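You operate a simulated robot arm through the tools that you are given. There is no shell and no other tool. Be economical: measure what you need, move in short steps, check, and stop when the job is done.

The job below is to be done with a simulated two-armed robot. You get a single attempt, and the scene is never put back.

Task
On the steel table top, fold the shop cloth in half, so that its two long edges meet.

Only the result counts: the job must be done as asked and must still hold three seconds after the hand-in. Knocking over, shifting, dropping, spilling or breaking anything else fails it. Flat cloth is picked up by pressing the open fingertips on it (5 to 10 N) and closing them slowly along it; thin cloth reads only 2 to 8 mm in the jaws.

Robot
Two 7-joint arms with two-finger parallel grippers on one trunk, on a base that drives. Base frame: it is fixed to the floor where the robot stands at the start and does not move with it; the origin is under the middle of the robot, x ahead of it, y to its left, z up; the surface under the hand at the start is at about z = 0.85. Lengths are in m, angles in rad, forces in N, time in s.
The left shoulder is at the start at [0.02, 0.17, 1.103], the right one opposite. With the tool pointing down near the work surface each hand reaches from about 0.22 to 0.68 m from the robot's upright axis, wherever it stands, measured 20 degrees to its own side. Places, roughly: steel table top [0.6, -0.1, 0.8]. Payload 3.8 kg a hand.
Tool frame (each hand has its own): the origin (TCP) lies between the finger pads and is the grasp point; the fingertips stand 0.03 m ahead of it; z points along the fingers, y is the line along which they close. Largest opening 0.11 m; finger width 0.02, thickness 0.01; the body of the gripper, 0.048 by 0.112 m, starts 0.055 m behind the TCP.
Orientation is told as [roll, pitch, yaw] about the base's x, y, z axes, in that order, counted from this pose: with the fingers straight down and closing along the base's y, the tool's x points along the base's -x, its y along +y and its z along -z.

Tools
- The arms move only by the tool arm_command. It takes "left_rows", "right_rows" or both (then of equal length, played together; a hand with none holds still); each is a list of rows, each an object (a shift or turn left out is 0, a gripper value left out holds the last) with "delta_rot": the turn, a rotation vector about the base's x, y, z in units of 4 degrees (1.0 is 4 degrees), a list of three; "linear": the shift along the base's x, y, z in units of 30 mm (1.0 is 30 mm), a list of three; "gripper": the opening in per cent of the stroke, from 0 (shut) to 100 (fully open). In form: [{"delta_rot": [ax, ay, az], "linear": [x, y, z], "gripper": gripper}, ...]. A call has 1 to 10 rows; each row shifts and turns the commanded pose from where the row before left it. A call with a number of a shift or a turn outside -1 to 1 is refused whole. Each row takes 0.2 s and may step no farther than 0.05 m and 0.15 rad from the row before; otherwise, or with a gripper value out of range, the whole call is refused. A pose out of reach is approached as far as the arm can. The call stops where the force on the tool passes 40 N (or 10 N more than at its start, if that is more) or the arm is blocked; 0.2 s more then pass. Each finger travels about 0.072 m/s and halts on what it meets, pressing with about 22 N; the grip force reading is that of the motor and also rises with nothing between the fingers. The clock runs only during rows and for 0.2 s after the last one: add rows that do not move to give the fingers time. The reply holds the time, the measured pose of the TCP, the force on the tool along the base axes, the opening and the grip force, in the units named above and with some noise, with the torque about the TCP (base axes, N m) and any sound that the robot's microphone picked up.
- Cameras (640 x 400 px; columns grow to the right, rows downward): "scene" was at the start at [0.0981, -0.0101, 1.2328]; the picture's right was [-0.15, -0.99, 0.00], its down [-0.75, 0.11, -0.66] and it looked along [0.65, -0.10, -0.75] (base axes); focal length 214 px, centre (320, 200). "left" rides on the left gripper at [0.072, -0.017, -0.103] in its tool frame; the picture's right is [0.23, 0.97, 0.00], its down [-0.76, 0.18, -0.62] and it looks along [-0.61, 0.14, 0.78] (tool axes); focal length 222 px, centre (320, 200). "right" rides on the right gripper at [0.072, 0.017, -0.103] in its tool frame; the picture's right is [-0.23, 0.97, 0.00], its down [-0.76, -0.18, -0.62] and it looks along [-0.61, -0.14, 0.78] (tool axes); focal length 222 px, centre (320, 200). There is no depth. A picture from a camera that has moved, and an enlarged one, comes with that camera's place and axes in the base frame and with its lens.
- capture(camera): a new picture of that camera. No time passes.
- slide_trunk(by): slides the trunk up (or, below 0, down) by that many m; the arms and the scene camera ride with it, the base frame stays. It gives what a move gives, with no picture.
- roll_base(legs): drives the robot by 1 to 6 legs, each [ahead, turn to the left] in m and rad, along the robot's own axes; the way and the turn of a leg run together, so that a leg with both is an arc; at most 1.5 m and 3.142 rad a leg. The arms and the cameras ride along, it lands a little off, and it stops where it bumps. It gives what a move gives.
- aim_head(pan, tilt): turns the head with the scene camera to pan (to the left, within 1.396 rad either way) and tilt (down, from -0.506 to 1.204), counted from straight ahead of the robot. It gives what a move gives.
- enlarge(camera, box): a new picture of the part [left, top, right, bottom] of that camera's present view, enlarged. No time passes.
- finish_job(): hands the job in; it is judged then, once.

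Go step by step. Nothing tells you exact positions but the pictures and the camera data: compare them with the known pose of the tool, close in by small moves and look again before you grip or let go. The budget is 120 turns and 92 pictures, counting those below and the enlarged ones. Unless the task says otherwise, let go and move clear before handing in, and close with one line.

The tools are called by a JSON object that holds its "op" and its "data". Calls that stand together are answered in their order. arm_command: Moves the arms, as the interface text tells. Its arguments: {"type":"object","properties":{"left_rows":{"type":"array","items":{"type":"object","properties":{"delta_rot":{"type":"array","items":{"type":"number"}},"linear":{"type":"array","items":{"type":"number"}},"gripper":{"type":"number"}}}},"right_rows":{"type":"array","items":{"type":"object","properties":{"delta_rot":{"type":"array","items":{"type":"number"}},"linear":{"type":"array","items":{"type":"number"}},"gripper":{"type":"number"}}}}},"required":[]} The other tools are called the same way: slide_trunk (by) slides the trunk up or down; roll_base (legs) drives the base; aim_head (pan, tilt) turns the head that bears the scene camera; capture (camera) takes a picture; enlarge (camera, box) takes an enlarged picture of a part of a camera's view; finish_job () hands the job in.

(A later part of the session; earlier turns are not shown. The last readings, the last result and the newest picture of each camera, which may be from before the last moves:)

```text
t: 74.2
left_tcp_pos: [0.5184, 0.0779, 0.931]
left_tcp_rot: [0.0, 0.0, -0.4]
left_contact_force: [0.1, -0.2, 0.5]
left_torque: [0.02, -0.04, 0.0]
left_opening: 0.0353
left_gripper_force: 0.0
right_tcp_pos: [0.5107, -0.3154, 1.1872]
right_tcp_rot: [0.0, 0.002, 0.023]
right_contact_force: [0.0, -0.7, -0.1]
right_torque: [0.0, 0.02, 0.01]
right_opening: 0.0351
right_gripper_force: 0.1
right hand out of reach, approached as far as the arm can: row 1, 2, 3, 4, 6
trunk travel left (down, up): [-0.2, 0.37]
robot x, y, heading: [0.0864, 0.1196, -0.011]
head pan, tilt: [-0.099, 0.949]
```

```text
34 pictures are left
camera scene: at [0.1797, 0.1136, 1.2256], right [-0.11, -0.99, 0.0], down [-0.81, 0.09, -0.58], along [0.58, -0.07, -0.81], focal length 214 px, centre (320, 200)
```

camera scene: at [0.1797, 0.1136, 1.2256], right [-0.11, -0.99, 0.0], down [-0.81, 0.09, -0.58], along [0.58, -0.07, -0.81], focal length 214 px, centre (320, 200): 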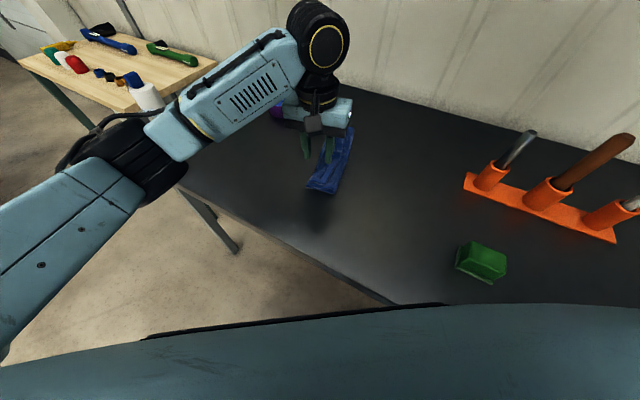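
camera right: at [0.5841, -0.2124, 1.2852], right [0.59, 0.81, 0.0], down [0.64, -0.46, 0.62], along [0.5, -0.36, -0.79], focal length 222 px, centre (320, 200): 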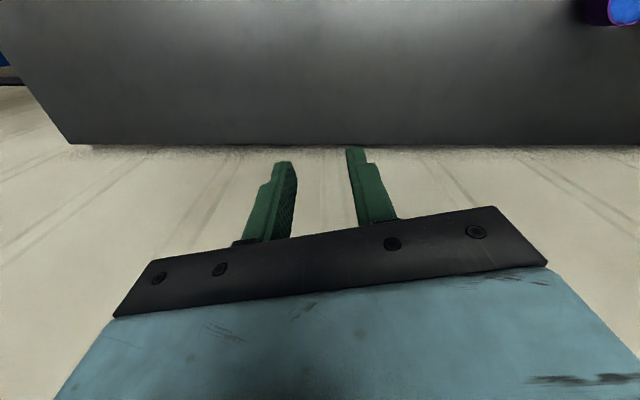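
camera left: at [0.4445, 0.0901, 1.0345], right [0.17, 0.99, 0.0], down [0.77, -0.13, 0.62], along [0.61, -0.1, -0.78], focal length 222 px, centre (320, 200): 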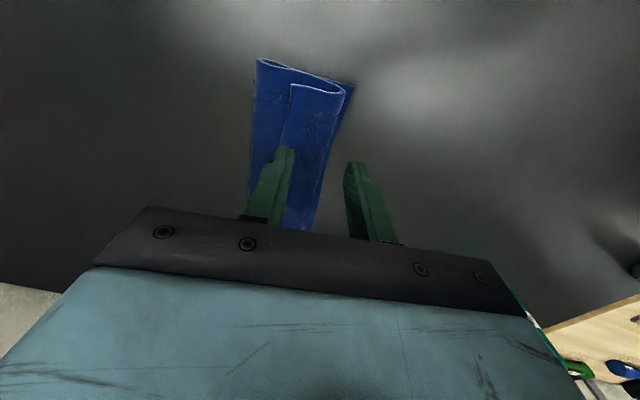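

The right arm is free again. I'm bringing it over to a natural pose near the cloth and then to the far end of the loop.

{"op": "arm_command", "data": {"right_rows": [{"linear": [0, 0.95, -0.4]}, {"linear": [0, 0.95, -0.4]}, {"linear": [0, 0.95, -0.4]}, {"linear": [0, 0.95, -0.4]}, {"linear": [0, 0.95, -0.4]}, {"linear": [0.6, 0.4, 0], "delta_rot": [0, 0, -1]}, {"linear": [0.8, 0.4, 0], "delta_rot": [0, 0, -1]}, {"linear": [0.8, 0.4, 0], "delta_rot": [0, 0, -1]}, {"linear": [0.8, 0.4, -0.3], "delta_rot": [0, 0, -1]}, {"linear": [0.8, 0.4, -0.3], "delta_rot": [0, 0, -1]}]}}

{"op": "capture", "data": {"camera": "scene"}}

```text
t: 76.4
left_tcp_pos: [0.5189, 0.0782, 0.9297]
left_tcp_rot: [0.002, -0.001, -0.398]
left_contact_force: [0.7, -0.4, 0.0]
left_torque: [-0.01, -0.04, -0.01]
left_opening: 0.0352
left_gripper_force: 0.0
right_tcp_pos: [0.6261, -0.1122, 1.1119]
right_tcp_rot: [0.001, 0.001, -0.331]
right_contact_force: [0.6, -0.4, -0.2]
right_torque: [0.02, 0.0, -0.01]
right_opening: 0.0352
right_gripper_force: 0.0
trunk travel left (down, up): [-0.2, 0.37]
robot x, y, heading: [0.0827, 0.1188, -0.01]
head pan, tilt: [-0.099, 0.949]
```

```text
33 pictures are left
camera scene: at [0.1798, 0.114, 1.2256], right [-0.11, -0.99, 0.0], down [-0.81, 0.09, -0.58], along [0.58, -0.07, -0.81], focal length 214 px, centre (320, 200)
```

scene: 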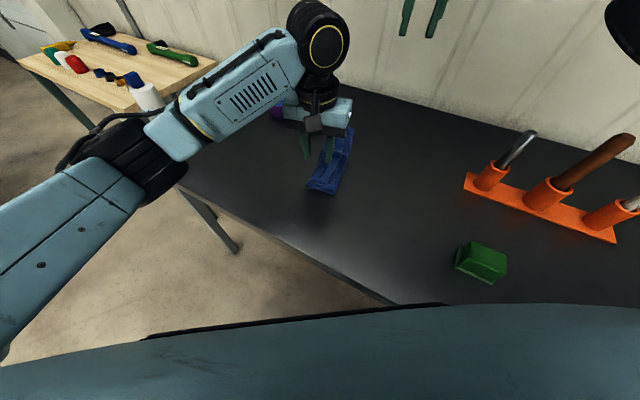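

{"op": "arm_command", "data": {"right_rows": [{"linear": [0.148, 0.657, -0.867], "delta_rot": [0, 0, -0.14]}, {"linear": [0.148, 0.657, -0.867], "delta_rot": [0, 0, -0.14]}, {"linear": [0.148, 0.657, -0.867], "delta_rot": [0, 0, -0.14]}, {"linear": [0.148, 0.657, -0.867], "delta_rot": [0, 0, -0.14]}, {"linear": [0.148, 0.657, -0.867], "delta_rot": [0, 0, -0.14]}, {"linear": [0.148, 0.657, -0.867], "delta_rot": [0, 0, -0.14]}, {"linear": [0.148, 0.657, -0.867], "delta_rot": [0, 0, -0.14]}, {}]}}

{"op": "capture", "data": {"camera": "right"}}

```text
t: 78.2
left_tcp_pos: [0.5188, 0.0779, 0.9297]
left_tcp_rot: [-0.001, 0.001, -0.398]
left_contact_force: [-0.3, -0.1, -0.8]
left_torque: [0.02, -0.02, 0.02]
left_opening: 0.0352
left_gripper_force: 0.3
right_tcp_pos: [0.6572, 0.0246, 0.9284]
right_tcp_rot: [0.0, 0.001, -0.399]
right_contact_force: [0.6, 0.1, 1.1]
right_torque: [0.0, 0.01, -0.03]
right_opening: 0.0353
right_gripper_force: 0.1
trunk travel left (down, up): [-0.2, 0.37]
robot x, y, heading: [0.0823, 0.121, -0.011]
head pan, tilt: [-0.099, 0.949]
```

```text
32 pictures are left
camera right: at [0.5952, 0.0695, 1.0316], right [0.59, 0.81, 0.0], down [0.63, -0.46, 0.62], along [0.5, -0.37, -0.78], focal length 222 px, centre (320, 200)
```

right: 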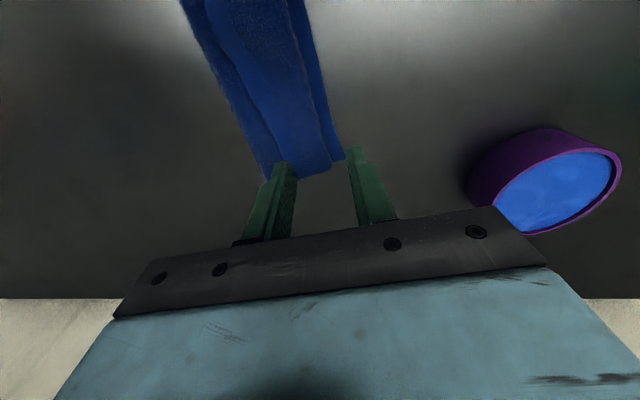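

Both hands are aligned over the loop. I'm descending to light contact and closing.

{"op": "arm_command", "data": {"right_rows": [{"linear": [-0.04, -0.09, -0.45]}, {"linear": [0, 0, -0.45]}, {"linear": [0, 0, -0.3]}, {"linear": [0, 0, -0.1]}, {}], "left_rows": [{"linear": [0, 0, -0.45]}, {"linear": [0, 0, -0.45]}, {"linear": [0, 0, -0.34]}, {"linear": [0, 0, -0.1]}, {}]}}

{"op": "arm_command", "data": {"right_rows": [{"gripper": 28}, {"gripper": 24}, {"gripper": 20}, {"gripper": 16}, {"gripper": 12}, {"gripper": 8}, {"gripper": 4}, {"gripper": 0}, {}, {}], "left_rows": [{"gripper": 28}, {"gripper": 24}, {"gripper": 20}, {"gripper": 16}, {"gripper": 12}, {"gripper": 8}, {"gripper": 4}, {"gripper": 0}, {}, {}]}}

{"op": "enlarge", "data": {"camera": "left", "box": [220, 70, 420, 195]}}

```text
t: 79.4
left_tcp_pos: [0.5172, 0.0789, 0.8908]
left_tcp_rot: [0.0, 0.001, -0.398]
left_contact_force: [1.5, -0.4, 2.9]
left_torque: [-0.03, -0.01, 0.03]
left_opening: 0.0352
left_gripper_force: 0.0
right_tcp_pos: [0.6548, 0.0215, 0.8897]
right_tcp_rot: [-0.002, -0.001, -0.397]
right_contact_force: [-0.7, 0.2, 2.7]
right_torque: [-0.04, 0.03, 0.01]
right_opening: 0.0351
right_gripper_force: 0.2
trunk travel left (down, up): [-0.2, 0.37]
robot x, y, heading: [0.0906, 0.1215, -0.014]
head pan, tilt: [-0.099, 0.949]
```

```text
t: 81.6
left_tcp_pos: [0.5179, 0.0791, 0.8891]
left_tcp_rot: [0.0, -0.001, -0.397]
left_contact_force: [1.0, -0.3, 3.7]
left_torque: [0.0, -0.01, -0.01]
left_opening: 0.0046
left_gripper_force: 22.0
right_tcp_pos: [0.6549, 0.0202, 0.8905]
right_tcp_rot: [-0.002, 0.0, -0.397]
right_contact_force: [-0.5, -1.1, 4.8]
right_torque: [-0.04, 0.03, 0.01]
right_opening: 0.0065
right_gripper_force: 22.4
trunk travel left (down, up): [-0.2, 0.37]
robot x, y, heading: [0.0848, 0.1216, -0.017]
head pan, tilt: [-0.099, 0.949]
```

```text
3.20 times, centred on (320, 132) of left
camera zoom: at [0.4435, 0.0907, 0.9948], right [0.17, 0.99, 0.0], down [0.77, -0.13, 0.62], along [0.61, -0.1, -0.78], focal length 711 px, centre (320, 416)
```

zoom: 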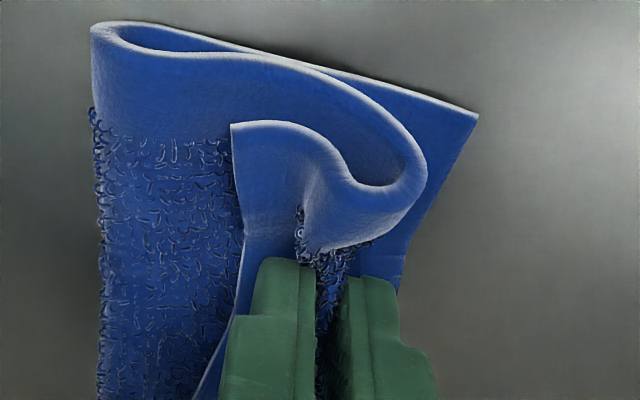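

Both hands hold the top layer again. I'm laying it back open along the reverse arc.

{"op": "arm_command", "data": {"right_rows": [{"linear": [-0.043, -0.094, 0.643]}, {"linear": [-0.123, -0.266, 0.58]}, {"linear": [-0.195, -0.421, 0.463]}, {"linear": [-0.244, -0.527, 0.293]}, {"linear": [-0.27, -0.584, 0.103]}, {"linear": [-0.27, -0.584, -0.103]}, {"linear": [-0.244, -0.527, -0.293]}, {"linear": [-0.195, -0.421, -0.463]}, {"linear": [-0.123, -0.266, -0.58]}, {"linear": [-0.043, -0.094, -0.4]}], "left_rows": [{"linear": [-0.043, -0.094, 0.643]}, {"linear": [-0.123, -0.266, 0.58]}, {"linear": [-0.195, -0.421, 0.463]}, {"linear": [-0.244, -0.527, 0.293]}, {"linear": [-0.27, -0.584, 0.103]}, {"linear": [-0.27, -0.584, -0.103]}, {"linear": [-0.244, -0.527, -0.293]}, {"linear": [-0.195, -0.421, -0.463]}, {"linear": [-0.123, -0.266, -0.58]}, {"linear": [-0.043, -0.094, -0.4]}]}}

{"op": "capture", "data": {"camera": "left"}}

{"op": "capture", "data": {"camera": "right"}}

```text
t: 83.8
left_tcp_pos: [0.467, -0.0334, 0.8973]
left_tcp_rot: [0.0, 0.002, -0.399]
left_contact_force: [-0.2, 0.0, 0.0]
left_torque: [0.0, 0.02, 0.02]
left_opening: 0.0047
left_gripper_force: 22.0
right_tcp_pos: [0.6035, -0.0909, 0.8957]
right_tcp_rot: [0.0, 0.001, -0.398]
right_contact_force: [-0.1, -0.8, -0.9]
right_torque: [0.0, 0.04, 0.02]
right_opening: 0.0063
right_gripper_force: 21.8
trunk travel left (down, up): [-0.2, 0.37]
robot x, y, heading: [0.0857, 0.1186, -0.013]
head pan, tilt: [-0.099, 0.949]
```

```text
30 pictures are left
camera left: at [0.3926, -0.0224, 1.0013], right [0.17, 0.99, 0.0], down [0.77, -0.13, 0.62], along [0.61, -0.1, -0.78], focal length 222 px, centre (320, 200)
```

left: 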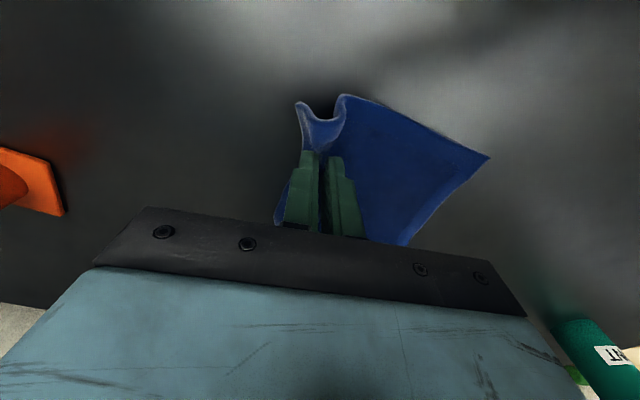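

```text
29 pictures are left
camera right: at [0.5417, -0.0477, 0.9998], right [0.59, 0.81, 0.0], down [0.63, -0.46, 0.62], along [0.51, -0.37, -0.78], focal length 222 px, centre (320, 200)
```

right: 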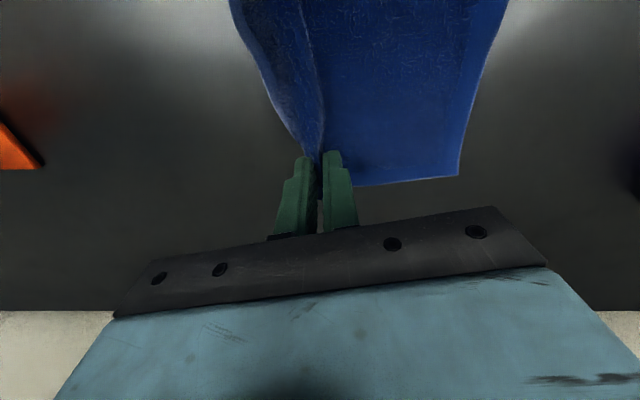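

The cloth is open again. I'll stretch it slightly outward, lower, release, and look from above.

{"op": "arm_command", "data": {"right_rows": [{"linear": [-0.14, -0.3, -0.15]}, {"linear": [-0.07, -0.15, 0]}, {"gripper": 8}, {"gripper": 16}, {"gripper": 26}, {"gripper": 35}, {}, {"linear": [0, 0, 0.8]}, {"linear": [0, 0, 0.9]}, {}], "left_rows": [{"linear": [-0.14, -0.3, -0.15]}, {"linear": [-0.07, -0.15, 0]}, {"gripper": 8}, {"gripper": 16}, {"gripper": 26}, {"gripper": 35}, {}, {"linear": [0, 0, 0.8]}, {"linear": [0, 0, 0.9]}, {}]}}

{"op": "capture", "data": {"camera": "left"}}

{"op": "capture", "data": {"camera": "right"}}

```text
t: 86.0
left_tcp_pos: [0.4591, -0.0505, 0.944]
left_tcp_rot: [0.0, 0.001, -0.395]
left_contact_force: [0.3, -0.8, -0.4]
left_torque: [-0.01, 0.03, -0.01]
left_opening: 0.0386
left_gripper_force: 0.1
right_tcp_pos: [0.5949, -0.1056, 0.944]
right_tcp_rot: [0.0, 0.0, -0.396]
right_contact_force: [0.4, -0.4, 0.3]
right_torque: [0.02, 0.01, 0.02]
right_opening: 0.0387
right_gripper_force: 0.0
trunk travel left (down, up): [-0.2, 0.37]
robot x, y, heading: [0.0847, 0.117, -0.016]
head pan, tilt: [-0.099, 0.949]
```

```text
28 pictures are left
camera left: at [0.385, -0.038, 1.0485], right [0.17, 0.99, 0.0], down [0.77, -0.13, 0.62], along [0.61, -0.1, -0.78], focal length 222 px, centre (320, 200)
```

left: 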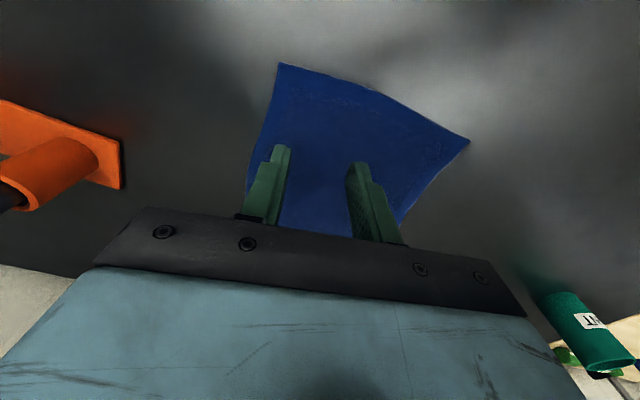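

```text
27 pictures are left
camera right: at [0.5344, -0.0604, 1.0481], right [0.59, 0.81, 0.0], down [0.63, -0.46, 0.62], along [0.5, -0.37, -0.78], focal length 222 px, centre (320, 200)
```

right: 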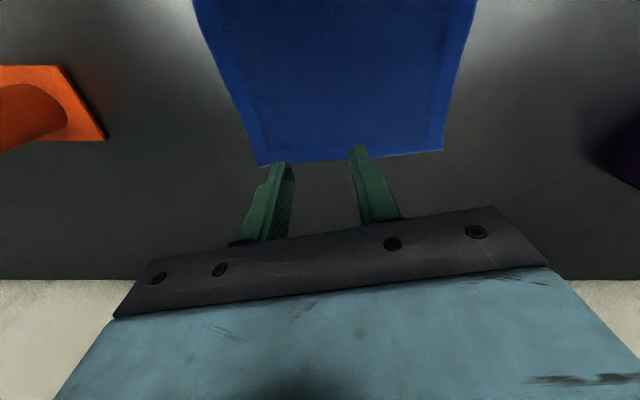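

The cloth is flat again, now at a yaw of about −0.51, with C (0.402, −0.073), B (0.586, −0.176), A (0.679, −0.023) and D (0.490, 0.085). This time I'll grip a narrow ridge right at the edge BC.

{"op": "arm_command", "data": {"right_rows": [{"linear": [-0.22, -0.41, 0], "delta_rot": [0, 0, -0.4], "gripper": 20}, {"linear": [-0.22, -0.41, 0], "delta_rot": [0, 0, -0.4]}, {"linear": [-0.22, -0.41, 0], "delta_rot": [0, 0, -0.4]}, {"linear": [-0.22, -0.41, -0.3], "delta_rot": [0, 0, -0.4]}, {"linear": [0, 0, -0.4]}, {"linear": [0, 0, -0.4]}, {}], "left_rows": [{"linear": [-0.25, -0.21, 0], "delta_rot": [0, 0, -0.4], "gripper": 20}, {"linear": [-0.25, -0.21, 0], "delta_rot": [0, 0, -0.4]}, {"linear": [-0.25, -0.21, 0], "delta_rot": [0, 0, -0.4]}, {"linear": [-0.25, -0.21, -0.3], "delta_rot": [0, 0, -0.4]}, {"linear": [0, 0, -0.4]}, {"linear": [0, 0, -0.4]}, {}]}}

{"op": "enlarge", "data": {"camera": "left", "box": [220, 60, 420, 185]}}

{"op": "enlarge", "data": {"camera": "right", "box": [200, 60, 400, 185]}}

```text
t: 87.6
left_tcp_pos: [0.429, -0.0745, 0.911]
left_tcp_rot: [0.001, 0.001, -0.509]
left_contact_force: [0.5, -0.3, -0.9]
left_torque: [0.01, 0.04, -0.01]
left_opening: 0.0222
left_gripper_force: 0.1
right_tcp_pos: [0.57, -0.1535, 0.9108]
right_tcp_rot: [0.001, 0.001, -0.507]
right_contact_force: [0.0, 0.1, 0.4]
right_torque: [-0.01, -0.01, 0.0]
right_opening: 0.0224
right_gripper_force: 0.0
trunk travel left (down, up): [-0.2, 0.37]
robot x, y, heading: [0.0831, 0.1199, -0.018]
head pan, tilt: [-0.099, 0.949]
```

```text
3.20 times, centred on (320, 122) of left
camera zoom: at [0.3567, -0.0542, 1.0154], right [0.28, 0.96, 0.0], down [0.75, -0.22, 0.62], along [0.6, -0.17, -0.78], focal length 711 px, centre (320, 448)
```

zoom: 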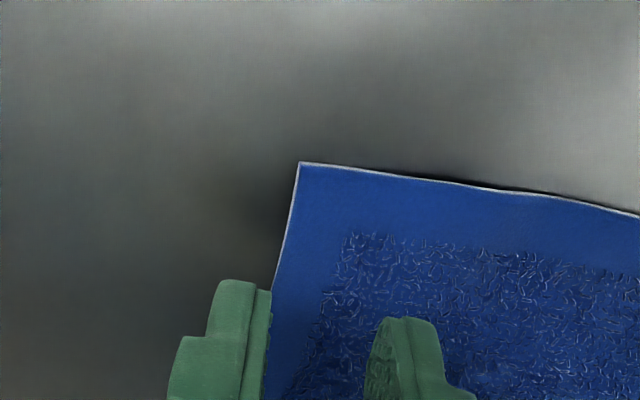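

```text
3.20 times, centred on (300, 122) of right
camera zoom: at [0.5141, -0.1036, 1.0136], right [0.67, 0.74, 0.0], down [0.58, -0.53, 0.62], along [0.46, -0.42, -0.78], focal length 711 px, centre (384, 448)
```

zoom: 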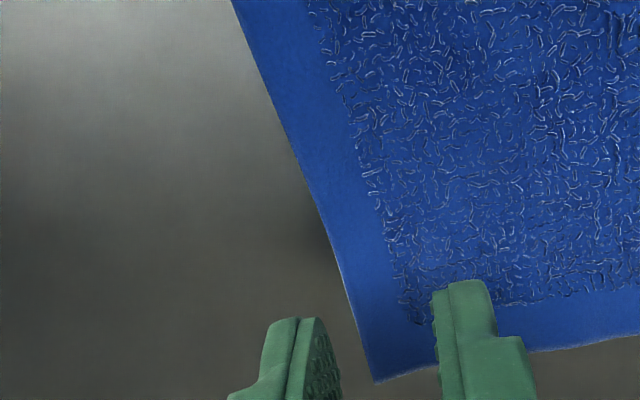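

Both hands are centered about 10 mm inside the edge. Descending to contact.

{"op": "arm_command", "data": {"right_rows": [{"linear": [0, 0, -0.45]}, {"linear": [0, 0, -0.42]}, {"linear": [0, 0, -0.1]}, {}], "left_rows": [{"linear": [0, 0, -0.45]}, {"linear": [0, 0, -0.42]}, {"linear": [0, 0, -0.1]}, {}]}}

{"op": "arm_command", "data": {"right_rows": [{"linear": [0, 0, -0.04]}, {}], "left_rows": [{"linear": [0, 0, -0.04]}, {}]}}

```text
t: 88.6
left_tcp_pos: [0.4308, -0.0728, 0.8831]
left_tcp_rot: [-0.001, -0.001, -0.508]
left_contact_force: [1.6, -0.4, 5.4]
left_torque: [0.01, -0.08, 0.03]
left_opening: 0.0219
left_gripper_force: 0.1
right_tcp_pos: [0.569, -0.1535, 0.8817]
right_tcp_rot: [0.003, -0.002, -0.507]
right_contact_force: [-0.9, 0.4, 7.0]
right_torque: [0.05, -0.01, 0.02]
right_opening: 0.0219
right_gripper_force: 0.1
trunk travel left (down, up): [-0.2, 0.37]
robot x, y, heading: [0.0884, 0.1219, -0.013]
head pan, tilt: [-0.099, 0.949]
```

```text
t: 89.2
left_tcp_pos: [0.4301, -0.071, 0.8843]
left_tcp_rot: [0.002, -0.004, -0.505]
left_contact_force: [1.9, -2.2, 12.9]
left_torque: [0.07, -0.11, -0.03]
left_opening: 0.0218
left_gripper_force: 0.0
right_tcp_pos: [0.5694, -0.1544, 0.8821]
right_tcp_rot: [0.002, -0.005, -0.51]
right_contact_force: [-1.0, -1.9, 17.4]
right_torque: [0.08, -0.01, 0.01]
right_opening: 0.0212
right_gripper_force: 0.0
trunk travel left (down, up): [-0.2, 0.37]
robot x, y, heading: [0.0911, 0.1185, -0.012]
head pan, tilt: [-0.099, 0.949]
```

A bit high at 13–17 N, so I'll ease up about 0.8 mm and close slowly.

{"op": "arm_command", "data": {"right_rows": [{"linear": [0, 0, 0.03]}, {"gripper": 18}, {"gripper": 16}, {"gripper": 13.5}, {"gripper": 11}, {"gripper": 8.5}, {"gripper": 6}, {"gripper": 3}, {"gripper": 0}, {}], "left_rows": [{"linear": [0, 0, 0.02]}, {"gripper": 18}, {"gripper": 16}, {"gripper": 13.5}, {"gripper": 11}, {"gripper": 8.5}, {"gripper": 6}, {"gripper": 3}, {"gripper": 0}, {}]}}

{"op": "enlarge", "data": {"camera": "left", "box": [220, 60, 420, 185]}}

{"op": "enlarge", "data": {"camera": "right", "box": [200, 80, 400, 205]}}

```text
t: 91.4
left_tcp_pos: [0.432, -0.0697, 0.8834]
left_tcp_rot: [0.005, -0.004, -0.502]
left_contact_force: [0.8, 2.4, 29.8]
left_torque: [0.18, -0.12, -0.04]
left_opening: 0.0042
left_gripper_force: 22.1
right_tcp_pos: [0.5677, -0.1525, 0.8816]
right_tcp_rot: [0.0, -0.002, -0.507]
right_contact_force: [1.3, 1.8, 9.5]
right_torque: [0.1, -0.04, 0.0]
right_opening: 0.004
right_gripper_force: 22.1
trunk travel left (down, up): [-0.2, 0.37]
robot x, y, heading: [0.085, 0.1202, -0.009]
head pan, tilt: [-0.099, 0.949]
```

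```text
3.20 times, centred on (320, 122) of left
camera zoom: at [0.359, -0.0502, 0.9863], right [0.27, 0.96, 0.0], down [0.75, -0.21, 0.63], along [0.6, -0.17, -0.78], focal length 711 px, centre (320, 448)
```

zoom: 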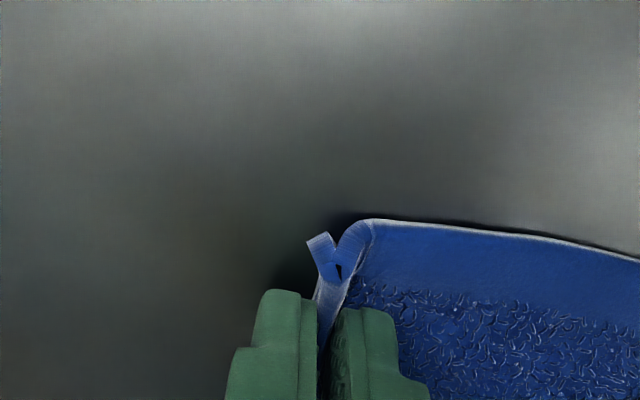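

```text
3.20 times, centred on (300, 142) of right
camera zoom: at [0.5122, -0.1019, 0.9857], right [0.67, 0.74, 0.0], down [0.58, -0.53, 0.62], along [0.46, -0.42, -0.78], focal length 711 px, centre (384, 384)
```

zoom: 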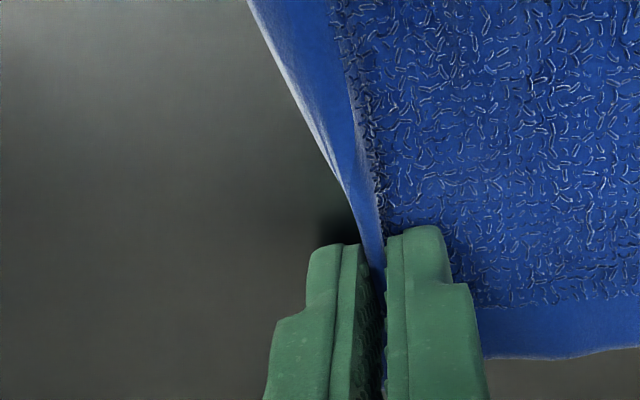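

The ridge now has the edge itself right in the jaws, with almost no free lip. I'm folding over in an arc with a modest tilt.

{"op": "arm_command", "data": {"right_rows": [{"linear": [0.044, 0.078, 0.69]}, {"linear": [0.13, 0.233, 0.643]}, {"linear": [0.235, 0.419, 0.55], "delta_rot": [-0.872, 0.489, 0]}, {"linear": [0.298, 0.532, 0.417], "delta_rot": [-0.872, 0.489, 0]}, {"linear": [0.342, 0.61, 0.25], "delta_rot": [-0.872, 0.489, 0]}, {"linear": [0.365, 0.651, 0.073], "delta_rot": [-0.872, 0.489, 0]}, {"linear": [0.365, 0.651, -0.107], "delta_rot": [-0.872, 0.489, 0]}, {"linear": [0.315, 0.561, -0.267]}], "left_rows": [{"linear": [0.044, 0.078, 0.69]}, {"linear": [0.13, 0.233, 0.643]}, {"linear": [0.235, 0.419, 0.55], "delta_rot": [-0.872, 0.489, 0]}, {"linear": [0.298, 0.532, 0.417], "delta_rot": [-0.872, 0.489, 0]}, {"linear": [0.342, 0.61, 0.25], "delta_rot": [-0.872, 0.489, 0]}, {"linear": [0.365, 0.651, 0.073], "delta_rot": [-0.872, 0.489, 0]}, {"linear": [0.365, 0.651, -0.107], "delta_rot": [-0.872, 0.489, 0]}, {"linear": [0.315, 0.561, -0.267]}]}}

{"op": "capture", "data": {"camera": "left"}}

{"op": "capture", "data": {"camera": "right"}}

```text
t: 93.2
left_tcp_pos: [0.4917, 0.0386, 0.9505]
left_tcp_rot: [-0.352, 0.001, -0.508]
left_contact_force: [1.6, -0.6, 0.6]
left_torque: [0.02, -0.06, 0.02]
left_opening: 0.0036
left_gripper_force: 21.7
right_tcp_pos: [0.6323, -0.0431, 0.9518]
right_tcp_rot: [-0.352, 0.0, -0.508]
right_contact_force: [-0.2, 0.8, -1.1]
right_torque: [0.08, 0.0, 0.0]
right_opening: 0.0037
right_gripper_force: 21.3
trunk travel left (down, up): [-0.2, 0.37]
robot x, y, heading: [0.085, 0.1193, -0.016]
head pan, tilt: [-0.099, 0.949]
```

```text
22 pictures are left
camera left: at [0.4371, 0.0906, 1.0541], right [0.25, 0.91, -0.33], down [0.85, -0.04, 0.52], along [0.46, -0.41, -0.78], focal length 222 px, centre (320, 200)
```

left: 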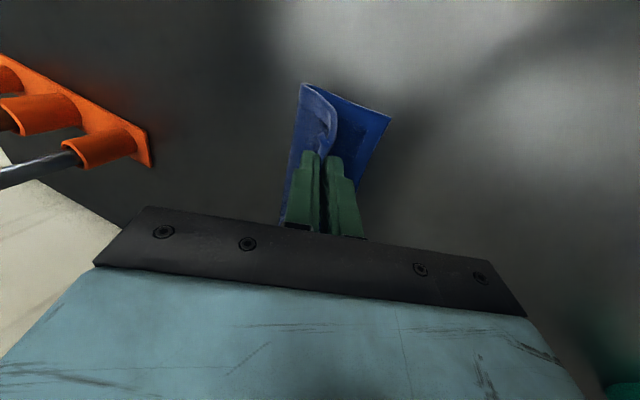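

```text
21 pictures are left
camera right: at [0.5937, 0.0388, 1.0412], right [0.64, 0.69, -0.33], down [0.69, -0.33, 0.65], along [0.33, -0.65, -0.69], focal length 222 px, centre (320, 200)
```

right: 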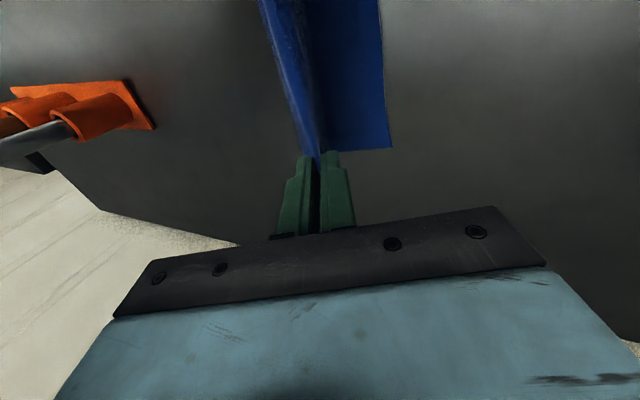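

Edge DA has slid about 1.5 cm: D is now about (0.478, 0.071) and A about (0.668, −0.030). I'll continue down toward it, stopping just above for a re-measure.

{"op": "arm_command", "data": {"right_rows": [{"linear": [0.0975, 0.208, -0.375]}, {"linear": [0.0975, 0.208, -0.375]}, {"linear": [0.0975, 0.208, -0.375]}, {"linear": [0.0975, 0.208, -0.375]}, {}], "left_rows": [{"linear": [0.075, 0.154, -0.375]}, {"linear": [0.075, 0.154, -0.375]}, {"linear": [0.075, 0.154, -0.375]}, {"linear": [0.075, 0.154, -0.375]}, {}]}}

{"op": "enlarge", "data": {"camera": "left", "box": [220, 60, 420, 185]}}

{"op": "enlarge", "data": {"camera": "right", "box": [220, 80, 420, 205]}}

```text
t: 94.4
left_tcp_pos: [0.5011, 0.0561, 0.9034]
left_tcp_rot: [-0.347, 0.0, -0.508]
left_contact_force: [0.3, -0.1, 0.2]
left_torque: [0.05, 0.0, -0.02]
left_opening: 0.0036
left_gripper_force: 22.6
right_tcp_pos: [0.6438, -0.0175, 0.9037]
right_tcp_rot: [-0.348, 0.002, -0.509]
right_contact_force: [-1.4, 0.9, -0.3]
right_torque: [0.06, 0.0, 0.05]
right_opening: 0.0037
right_gripper_force: 22.8
trunk travel left (down, up): [-0.2, 0.37]
robot x, y, heading: [0.0837, 0.123, -0.013]
head pan, tilt: [-0.099, 0.949]
```

```text
3.20 times, centred on (320, 122) of left
camera zoom: at [0.4468, 0.1083, 1.0078], right [0.25, 0.91, -0.33], down [0.85, -0.04, 0.52], along [0.46, -0.41, -0.78], focal length 711 px, centre (320, 448)
```

zoom: 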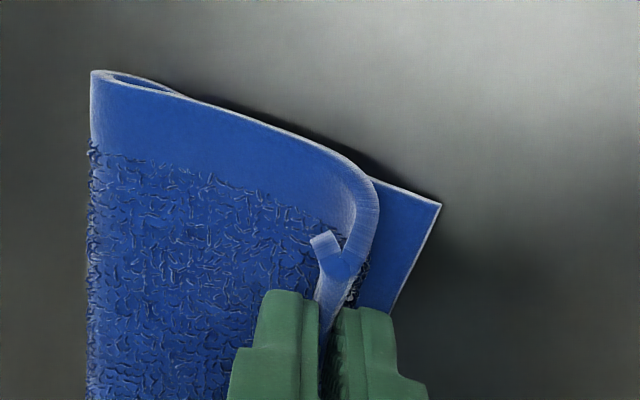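

```text
3.20 times, centred on (320, 142) of right
camera zoom: at [0.6052, 0.0632, 0.995], right [0.64, 0.69, -0.33], down [0.69, -0.33, 0.65], along [0.33, -0.65, -0.69], focal length 711 px, centre (320, 384)
```

zoom: 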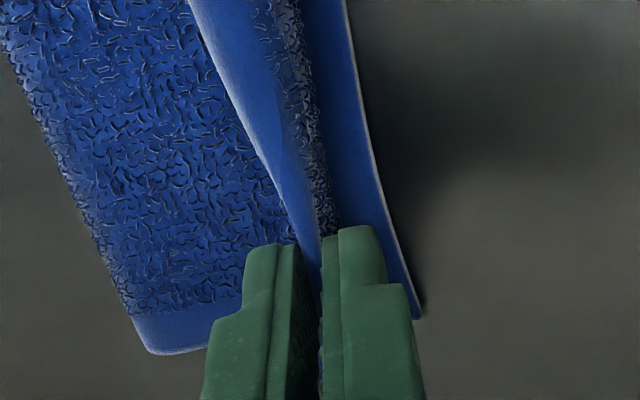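

The edge is holding still. I'll lower fully with a bit more tilt, then open gently, back out along the fingers, and look.

{"op": "arm_command", "data": {"right_rows": [{"linear": [0.026, 0.047, -0.24], "delta_rot": [-0.872, 0.489, 0]}, {"linear": [0.026, 0.047, -0.24], "delta_rot": [-0.872, 0.489, 0]}, {}, {"gripper": 7}, {"gripper": 12}, {"gripper": 18}, {"gripper": 22}, {}], "left_rows": [{"linear": [0.026, 0.047, -0.24], "delta_rot": [-0.872, 0.489, 0]}, {"linear": [0.026, 0.047, -0.24], "delta_rot": [-0.872, 0.489, 0]}, {}, {"gripper": 7}, {"gripper": 12}, {"gripper": 18}, {"gripper": 22}, {}]}}

{"op": "enlarge", "data": {"camera": "left", "box": [220, 60, 420, 185]}}

```text
t: 96.2
left_tcp_pos: [0.5026, 0.0597, 0.8904]
left_tcp_rot: [-0.489, 0.0, -0.51]
left_contact_force: [0.3, -0.4, 0.1]
left_torque: [-0.02, -0.02, 0.01]
left_opening: 0.0241
left_gripper_force: 0.1
right_tcp_pos: [0.6456, -0.0145, 0.8904]
right_tcp_rot: [-0.489, 0.002, -0.509]
right_contact_force: [0.1, -0.4, 0.0]
right_torque: [0.0, -0.03, 0.01]
right_opening: 0.0241
right_gripper_force: 0.0
trunk travel left (down, up): [-0.2, 0.37]
robot x, y, heading: [0.0844, 0.1244, -0.018]
head pan, tilt: [-0.099, 0.949]
```

```text
3.20 times, centred on (320, 122) of left
camera zoom: at [0.455, 0.1235, 0.9899], right [0.22, 0.86, -0.46], down [0.88, 0.02, 0.47], along [0.41, -0.51, -0.76], focal length 711 px, centre (320, 448)
```

zoom: 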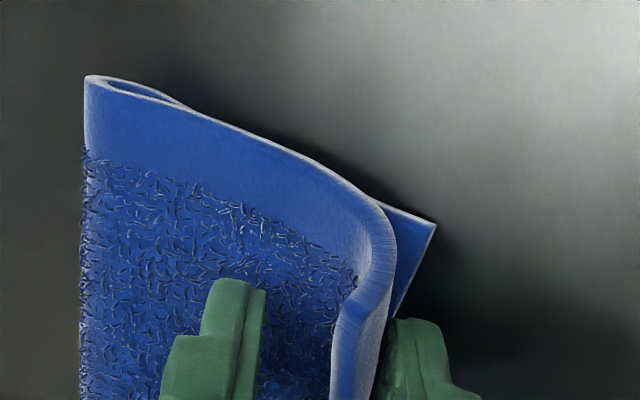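

The edge now stands upright between the fingers. I'll push it over toward DA with the inner finger, staying a few mm above the layer below.

{"op": "arm_command", "data": {"right_rows": [{"linear": [0, 0, 0.15]}, {"linear": [0.09, 0.16, 0]}, {"linear": [0.09, 0.16, 0]}, {"linear": [0.09, 0.16, 0]}, {"linear": [0.09, 0.16, 0]}, {}], "left_rows": [{"linear": [0, 0, 0.15]}, {"linear": [0.09, 0.16, 0]}, {"linear": [0.09, 0.16, 0]}, {"linear": [0.09, 0.16, 0]}, {"linear": [0.09, 0.16, 0]}, {}]}}

{"op": "enlarge", "data": {"camera": "left", "box": [220, 60, 420, 185]}}

{"op": "enlarge", "data": {"camera": "right", "box": [220, 80, 420, 205]}}

```text
t: 97.6
left_tcp_pos: [0.5135, 0.0787, 0.8953]
left_tcp_rot: [-0.49, 0.001, -0.509]
left_contact_force: [-0.5, -0.3, 0.1]
left_torque: [0.02, 0.04, -0.01]
left_opening: 0.0238
left_gripper_force: 0.1
right_tcp_pos: [0.6475, 0.0035, 0.8974]
right_tcp_rot: [-0.488, 0.002, -0.51]
right_contact_force: [0.6, -0.7, -0.4]
right_torque: [0.01, -0.01, -0.01]
right_opening: 0.0242
right_gripper_force: 0.0
right hand out of reach, approached as far as the arm can: row 4, 5
trunk travel left (down, up): [-0.2, 0.37]
robot x, y, heading: [0.0864, 0.12, -0.017]
head pan, tilt: [-0.099, 0.949]
```

```text
3.20 times, centred on (320, 122) of left
camera zoom: at [0.4658, 0.1427, 0.9949], right [0.22, 0.86, -0.46], down [0.88, 0.02, 0.47], along [0.41, -0.51, -0.76], focal length 711 px, centre (320, 448)
```

zoom: 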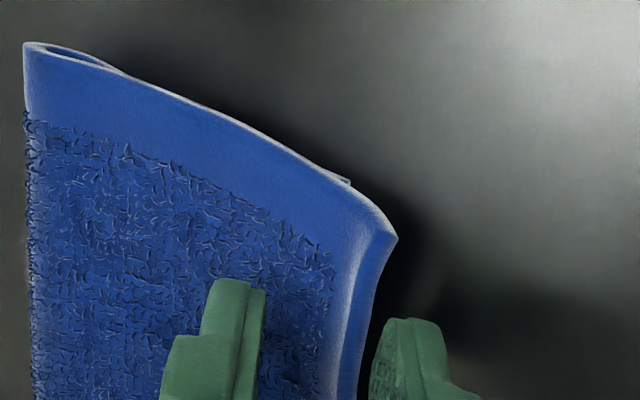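

```text
3.20 times, centred on (320, 142) of right
camera zoom: at [0.6154, 0.0936, 0.981], right [0.62, 0.64, -0.46], down [0.73, -0.25, 0.63], along [0.29, -0.73, -0.62], focal length 711 px, centre (320, 384)
```

zoom: 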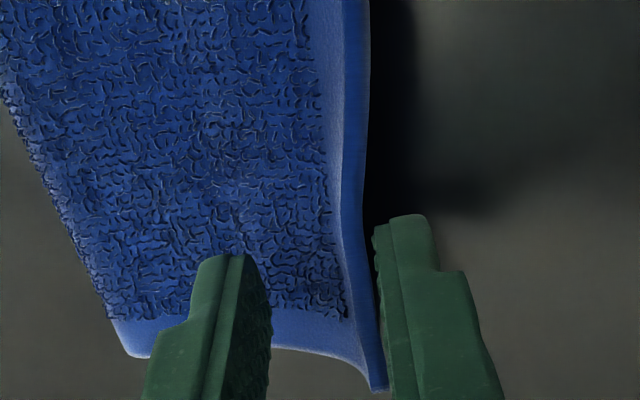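

The edge has unrolled on its own and lies over DA, slightly upturned. I'll lift both hands clear, untilting as they rise, and look.

{"op": "arm_command", "data": {"right_rows": [{"linear": [0, 0, 0.5]}, {"linear": [-0.1, -0.15, 0.6], "delta_rot": [0.872, -0.489, 0]}, {"linear": [-0.1, -0.15, 0.6], "delta_rot": [0.872, -0.489, 0]}, {"linear": [-0.2, -0.3, 0.4], "delta_rot": [0.872, -0.489, 0]}, {"linear": [-0.2, -0.4, 0.3], "delta_rot": [0.872, -0.489, 0]}, {"linear": [-0.2, -0.6, 0], "delta_rot": [0.872, -0.489, 0]}, {"linear": [-0.2, -0.7, 0], "delta_rot": [0.872, -0.489, 0]}, {"linear": [-0.2, -0.8, 0], "delta_rot": [0.872, -0.489, 0]}, {"linear": [-0.2, -0.8, 0], "delta_rot": [0, 0, 0.5]}, {}], "left_rows": [{"linear": [0.03, 0.05, 0.5]}, {"linear": [0.1, 0.2, 0.6]}, {"linear": [0.1, 0.3, 0.6], "delta_rot": [0.872, -0.489, 0]}, {"linear": [0, 0.3, 0.3], "delta_rot": [0.872, -0.489, 0]}, {"linear": [0, 0.3, 0], "delta_rot": [0.872, -0.489, 0]}, {"linear": [-0.1, 0.3, 0], "delta_rot": [0.872, -0.489, 0]}, {"linear": [-0.2, 0.3, 0], "delta_rot": [0.872, -0.489, 0]}, {"linear": [-0.2, 0, 0], "delta_rot": [0.872, -0.489, 0]}, {"delta_rot": [0.872, -0.489, 0]}, {}]}}

{"op": "enlarge", "data": {"camera": "scene", "box": [270, 110, 398, 210]}}

{"op": "capture", "data": {"camera": "left"}}

```text
t: 99.8
left_tcp_pos: [0.5056, 0.1311, 0.9543]
left_tcp_rot: [0.002, 0.0, -0.509]
left_contact_force: [-0.4, 0.3, -0.3]
left_torque: [0.02, -0.01, 0.01]
left_opening: 0.0241
left_gripper_force: 0.0
right_tcp_pos: [0.6883, -0.0224, 0.9599]
right_tcp_rot: [-0.222, 0.004, -0.491]
right_contact_force: [-0.5, -0.3, -0.2]
right_torque: [0.02, 0.01, 0.01]
right_opening: 0.024
right_gripper_force: 0.1
right hand out of reach, approached as far as the arm can: row 2, 3, 4, 5, 6, 7, 8, 9
trunk travel left (down, up): [-0.2, 0.37]
robot x, y, heading: [0.0863, 0.1203, -0.011]
head pan, tilt: [-0.099, 0.949]
```

```text
4.00 times, centred on (334, 160) of scene
camera zoom: at [0.1795, 0.1133, 1.2256], right [-0.11, -0.99, 0.0], down [-0.81, 0.09, -0.58], along [0.58, -0.07, -0.81], focal length 858 px, centre (264, 360)
```

zoom: 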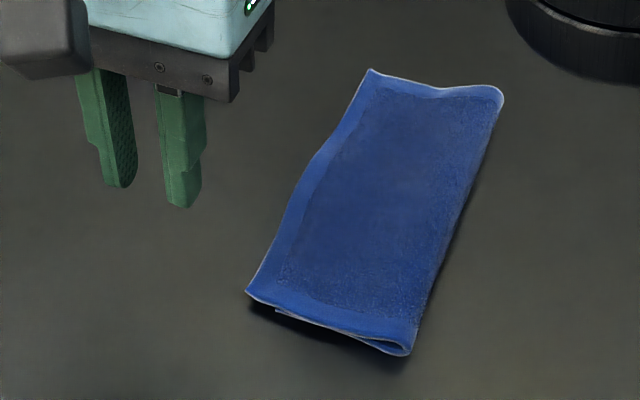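

```text
14 pictures are left
camera left: at [0.4333, 0.1507, 1.059], right [0.28, 0.96, 0.0], down [0.75, -0.22, 0.62], along [0.6, -0.17, -0.78], focal length 222 px, centre (320, 200)
```

left: 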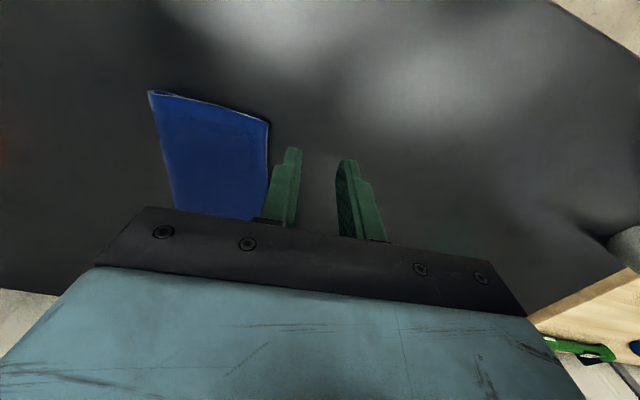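

The fold now looks right; the top layer just overhangs DA by about 15–18 mm. I'll clear the right arm, then use the left hand with widely opened fingers as a wall to push the overhang back until the edges align.

{"op": "arm_command", "data": {"right_rows": [{"linear": [0, -0.4, 0.8], "delta_rot": [0.872, -0.489, 0]}, {"linear": [0, -0.4, 0.8], "delta_rot": [0.872, -0.489, 0]}, {"linear": [0, -0.4, 0.8], "delta_rot": [0.872, -0.489, 0]}, {"linear": [-0.2, -0.6, 0.8], "delta_rot": [0, 0, 0.5]}, {"linear": [-0.3, -0.6, 0.8], "delta_rot": [0, 0, 1]}, {"linear": [-0.2, -0.5, 0.4], "delta_rot": [0, 0, 1]}, {"linear": [-0.2, -0.5, 0.2], "delta_rot": [0, 0, 1]}, {"linear": [-0.2, -0.5, 0.2], "delta_rot": [0, 0, 1]}, {"linear": [-0.2, -0.5, 0], "delta_rot": [0, 0, 1]}, {"linear": [-0.2, -0.5, 0], "delta_rot": [0, 0, 1]}]}}

{"op": "arm_command", "data": {"left_rows": [{"delta_rot": [0, 0, 1], "gripper": 100}, {"delta_rot": [0, 0, 1]}, {"delta_rot": [0, 0, 1]}, {"delta_rot": [0, 0, 1]}, {"delta_rot": [0, 0, 1]}, {"delta_rot": [0, 0, 1]}, {"delta_rot": [0, 0, 1]}, {"delta_rot": [0, 0, 1]}, {"delta_rot": [0, 0, 1]}, {"delta_rot": [0, 0, 1]}]}}

```text
t: 102.0
left_tcp_pos: [0.5037, 0.1292, 0.9554]
left_tcp_rot: [0.002, 0.001, -0.509]
left_contact_force: [-1.0, 0.2, 0.2]
left_torque: [0.02, -0.02, 0.02]
left_opening: 0.0242
left_gripper_force: 0.0
right_tcp_pos: [0.6955, -0.1471, 1.1154]
right_tcp_rot: [-0.016, -0.036, -0.098]
right_contact_force: [0.3, 0.8, 0.7]
right_torque: [-0.01, -0.04, 0.03]
right_opening: 0.024
right_gripper_force: 0.0
right hand out of reach, approached as far as the arm can: row 1, 2, 3, 5, 6, 7, 8, 9, 10
trunk travel left (down, up): [-0.2, 0.37]
robot x, y, heading: [0.0866, 0.1226, -0.011]
head pan, tilt: [-0.099, 0.949]
```

```text
t: 104.2
left_tcp_pos: [0.5059, 0.1311, 0.9528]
left_tcp_rot: [0.001, 0.001, 0.189]
left_contact_force: [0.2, -0.3, 0.4]
left_torque: [0.0, -0.02, 0.02]
left_opening: 0.11
left_gripper_force: 0.0
right_tcp_pos: [0.6975, -0.1456, 1.114]
right_tcp_rot: [-0.017, -0.033, -0.098]
right_contact_force: [-0.6, 0.1, -0.2]
right_torque: [0.03, -0.03, -0.01]
right_opening: 0.0243
right_gripper_force: 0.2
trunk travel left (down, up): [-0.2, 0.37]
robot x, y, heading: [0.0918, 0.126, -0.01]
head pan, tilt: [-0.099, 0.949]
```

{"op": "arm_command", "data": {"right_rows": [{"linear": [-0.2, -0.6, 0.5], "delta_rot": [0, 0, 1]}, {"linear": [-0.3, -0.6, 0.5], "delta_rot": [0, 0, 1]}, {"linear": [-0.5, -0.6, 0.3]}, {"linear": [-0.7, -0.5, 0]}, {"linear": [-0.7, -0.5, 0]}, {"linear": [-0.7, -0.5, 0]}, {"linear": [-0.7, -0.3, 0]}, {"linear": [-0.7, -0.3, 0]}, {}, {}], "left_rows": [{"delta_rot": [0, 0, 1]}, {"delta_rot": [0, 0, 1]}, {"delta_rot": [0, 0, 1]}, {"delta_rot": [0, 0, 1]}, {"delta_rot": [0, 0, 1]}, {"delta_rot": [0, 0, 1]}, {"delta_rot": [0, 0, 1]}, {"delta_rot": [0, 0, 1]}, {"delta_rot": [0, 0, 1]}, {"delta_rot": [0, 0, 1]}]}}

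{"op": "arm_command", "data": {"left_rows": [{"linear": [0.53, -0.328, 0], "delta_rot": [0, 0, 1]}, {"linear": [0.53, -0.328, 0], "delta_rot": [0, 0, 1]}, {"linear": [0.53, -0.328, 0], "delta_rot": [0, 0, 0.5]}, {"linear": [0.53, -0.328, 0]}, {"linear": [0.53, -0.328, 0]}, {"linear": [0.53, -0.328, 0]}, {}]}}

{"op": "capture", "data": {"camera": "left"}}

```text
t: 106.4
left_tcp_pos: [0.5056, 0.1297, 0.9547]
left_tcp_rot: [0.002, -0.001, 0.889]
left_contact_force: [-0.3, -0.9, 0.1]
left_torque: [-0.03, 0.02, -0.02]
left_opening: 0.1101
left_gripper_force: 0.0
right_tcp_pos: [0.5505, -0.2759, 1.1444]
right_tcp_rot: [-0.008, 0.003, 0.052]
right_contact_force: [0.7, 0.1, 0.3]
right_torque: [0.01, -0.01, -0.01]
right_opening: 0.0242
right_gripper_force: 0.0
right hand out of reach, approached as far as the arm can: row 2
trunk travel left (down, up): [-0.2, 0.37]
robot x, y, heading: [0.0871, 0.1207, -0.011]
head pan, tilt: [-0.099, 0.949]
```

```text
t: 108.0
left_tcp_pos: [0.6004, 0.0731, 0.9537]
left_tcp_rot: [0.0, 0.0, 1.062]
left_contact_force: [-0.1, -0.6, 0.1]
left_torque: [0.01, -0.01, 0.01]
left_opening: 0.11
left_gripper_force: 0.0
right_tcp_pos: [0.5505, -0.2754, 1.1451]
right_tcp_rot: [-0.005, 0.001, 0.052]
right_contact_force: [0.1, 0.4, -0.4]
right_torque: [0.0, 0.01, 0.02]
right_opening: 0.0241
right_gripper_force: 0.1
trunk travel left (down, up): [-0.2, 0.37]
robot x, y, heading: [0.0851, 0.1212, -0.011]
head pan, tilt: [-0.099, 0.949]
```

```text
13 pictures are left
camera left: at [0.5791, 0.0018, 1.0582], right [-0.96, 0.28, 0.0], down [0.22, 0.75, 0.62], along [0.17, 0.6, -0.78], focal length 222 px, centre (320, 200)
```

left: 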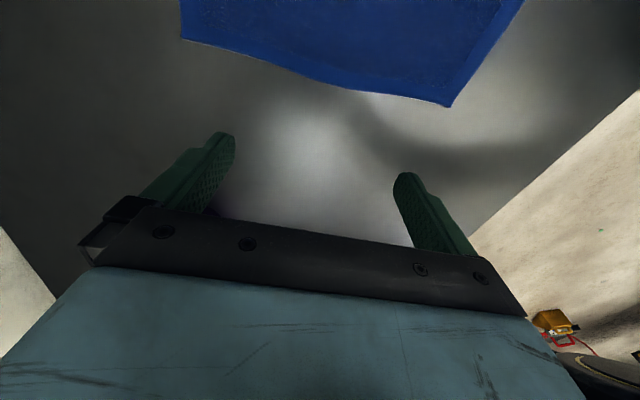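

The edge coordinates are confirmed: the overhang is about 18 mm. I'm lowering the open fingers to the table beyond the edge.

{"op": "arm_command", "data": {"left_rows": [{"linear": [0, 0, -0.75]}, {"linear": [0, 0, -0.75]}, {"linear": [0, 0, -0.75]}, {"linear": [0, 0, -0.1]}, {}]}}

{"op": "arm_command", "data": {"left_rows": [{"linear": [0, 0, -0.05]}, {}]}}

```text
t: 109.2
left_tcp_pos: [0.6008, 0.0738, 0.8839]
left_tcp_rot: [0.0, 0.001, 1.062]
left_contact_force: [-0.2, -0.6, 0.2]
left_torque: [0.01, 0.02, 0.06]
left_opening: 0.1099
left_gripper_force: 0.1
right_tcp_pos: [0.5518, -0.2751, 1.1444]
right_tcp_rot: [-0.007, 0.002, 0.053]
right_contact_force: [-0.4, -0.4, -0.5]
right_torque: [0.04, -0.05, -0.03]
right_opening: 0.0245
right_gripper_force: 0.1
trunk travel left (down, up): [-0.2, 0.37]
robot x, y, heading: [0.0833, 0.1204, -0.016]
head pan, tilt: [-0.099, 0.949]
```

```text
t: 109.8
left_tcp_pos: [0.6, 0.0725, 0.8812]
left_tcp_rot: [-0.002, 0.0, 1.062]
left_contact_force: [-0.4, 0.5, -0.3]
left_torque: [-0.02, -0.01, -0.01]
left_opening: 0.1102
left_gripper_force: 0.0
right_tcp_pos: [0.55, -0.2758, 1.1441]
right_tcp_rot: [-0.009, 0.004, 0.053]
right_contact_force: [-0.1, -0.6, -0.1]
right_torque: [-0.03, 0.0, 0.03]
right_opening: 0.0241
right_gripper_force: 0.1
trunk travel left (down, up): [-0.2, 0.37]
robot x, y, heading: [0.083, 0.1188, -0.01]
head pan, tilt: [-0.099, 0.949]
```

The tips are about 1 mm above the table. I'm pushing slowly toward the fold.

{"op": "arm_command", "data": {"left_rows": [{"linear": [-0.1, -0.178, 0]}, {"linear": [-0.1, -0.178, 0]}, {"linear": [-0.1, -0.178, 0]}, {"linear": [-0.1, -0.178, 0]}, {"linear": [-0.1, -0.178, 0]}, {"linear": [-0.08, -0.142, 0]}, {"linear": [-0.08, -0.142, 0]}, {}]}}

{"op": "capture", "data": {"camera": "left"}}

{"op": "enlarge", "data": {"camera": "scene", "box": [270, 110, 398, 210]}}

```text
t: 111.6
left_tcp_pos: [0.5812, 0.0366, 0.8828]
left_tcp_rot: [0.0, 0.0, 1.059]
left_contact_force: [-0.2, 0.5, -0.5]
left_torque: [-0.01, 0.05, 0.0]
left_opening: 0.1099
left_gripper_force: 0.1
right_tcp_pos: [0.5509, -0.2754, 1.1452]
right_tcp_rot: [-0.007, 0.001, 0.052]
right_contact_force: [-0.4, 0.4, -0.1]
right_torque: [0.04, 0.01, -0.03]
right_opening: 0.0241
right_gripper_force: 0.0
trunk travel left (down, up): [-0.2, 0.37]
robot x, y, heading: [0.0881, 0.1211, -0.013]
head pan, tilt: [-0.099, 0.949]
```

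```text
12 pictures are left
camera left: at [0.5597, -0.035, 0.9871], right [-0.96, 0.28, 0.0], down [0.22, 0.75, 0.62], along [0.17, 0.6, -0.78], focal length 222 px, centre (320, 200)
```

left: 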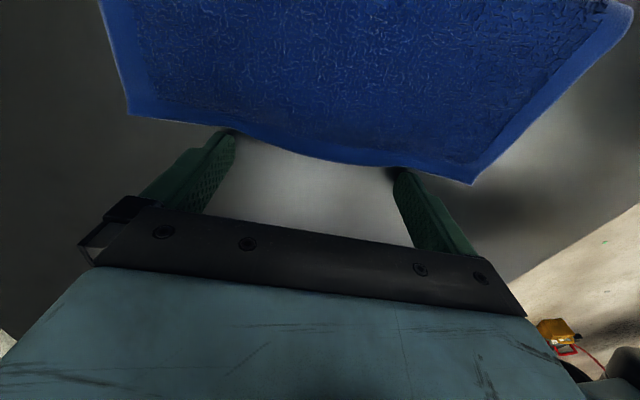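

```text
4.00 times, centred on (334, 160) of scene
camera zoom: at [0.1795, 0.1136, 1.2256], right [-0.11, -0.99, 0.0], down [-0.81, 0.09, -0.58], along [0.58, -0.07, -0.81], focal length 858 px, centre (264, 360)
```

zoom: 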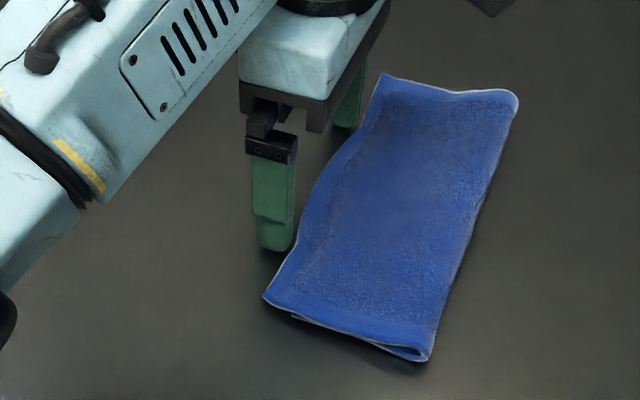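

The whole cloth slid without changing the overhang. The overhanging strip is a single layer, though, so the left hand can pinch it at mid-edge, lift it slightly and shift it back. I'm repositioning for that.

{"op": "arm_command", "data": {"left_rows": [{"linear": [0, 0, 0.6], "gripper": 32}, {"linear": [-0.14, -0.25, 0.2]}, {}, {}, {}, {"linear": [0, 0, -0.4]}, {"linear": [0, 0, -0.3]}, {}]}}

{"op": "enlarge", "data": {"camera": "left", "box": [190, 80, 446, 240]}}

```text
t: 113.4
left_tcp_pos: [0.5774, 0.0284, 0.8856]
left_tcp_rot: [0.0, 0.001, 1.062]
left_contact_force: [0.6, -0.6, 1.3]
left_torque: [0.03, -0.01, 0.03]
left_opening: 0.0353
left_gripper_force: 0.1
right_tcp_pos: [0.551, -0.2746, 1.1441]
right_tcp_rot: [-0.009, 0.002, 0.051]
right_contact_force: [-0.2, 0.2, 0.1]
right_torque: [0.01, 0.02, -0.01]
right_opening: 0.0241
right_gripper_force: 0.0
trunk travel left (down, up): [-0.2, 0.37]
robot x, y, heading: [0.0871, 0.1222, -0.013]
head pan, tilt: [-0.099, 0.949]
```

```text
2.50 times, centred on (318, 160) of left
camera zoom: at [0.5555, -0.043, 0.9899], right [-0.96, 0.28, 0.0], down [0.22, 0.75, 0.62], along [0.17, 0.6, -0.78], focal length 555 px, centre (325, 300)
```

zoom: 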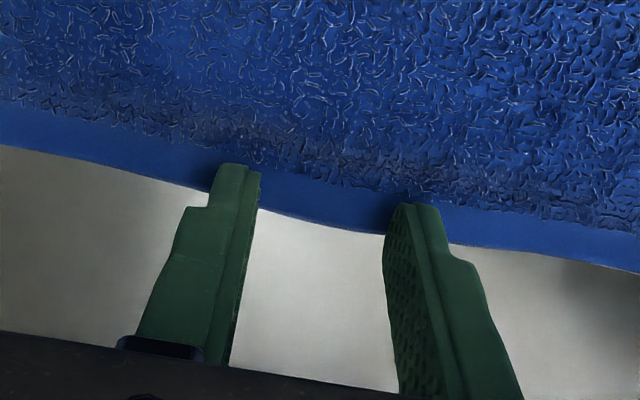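

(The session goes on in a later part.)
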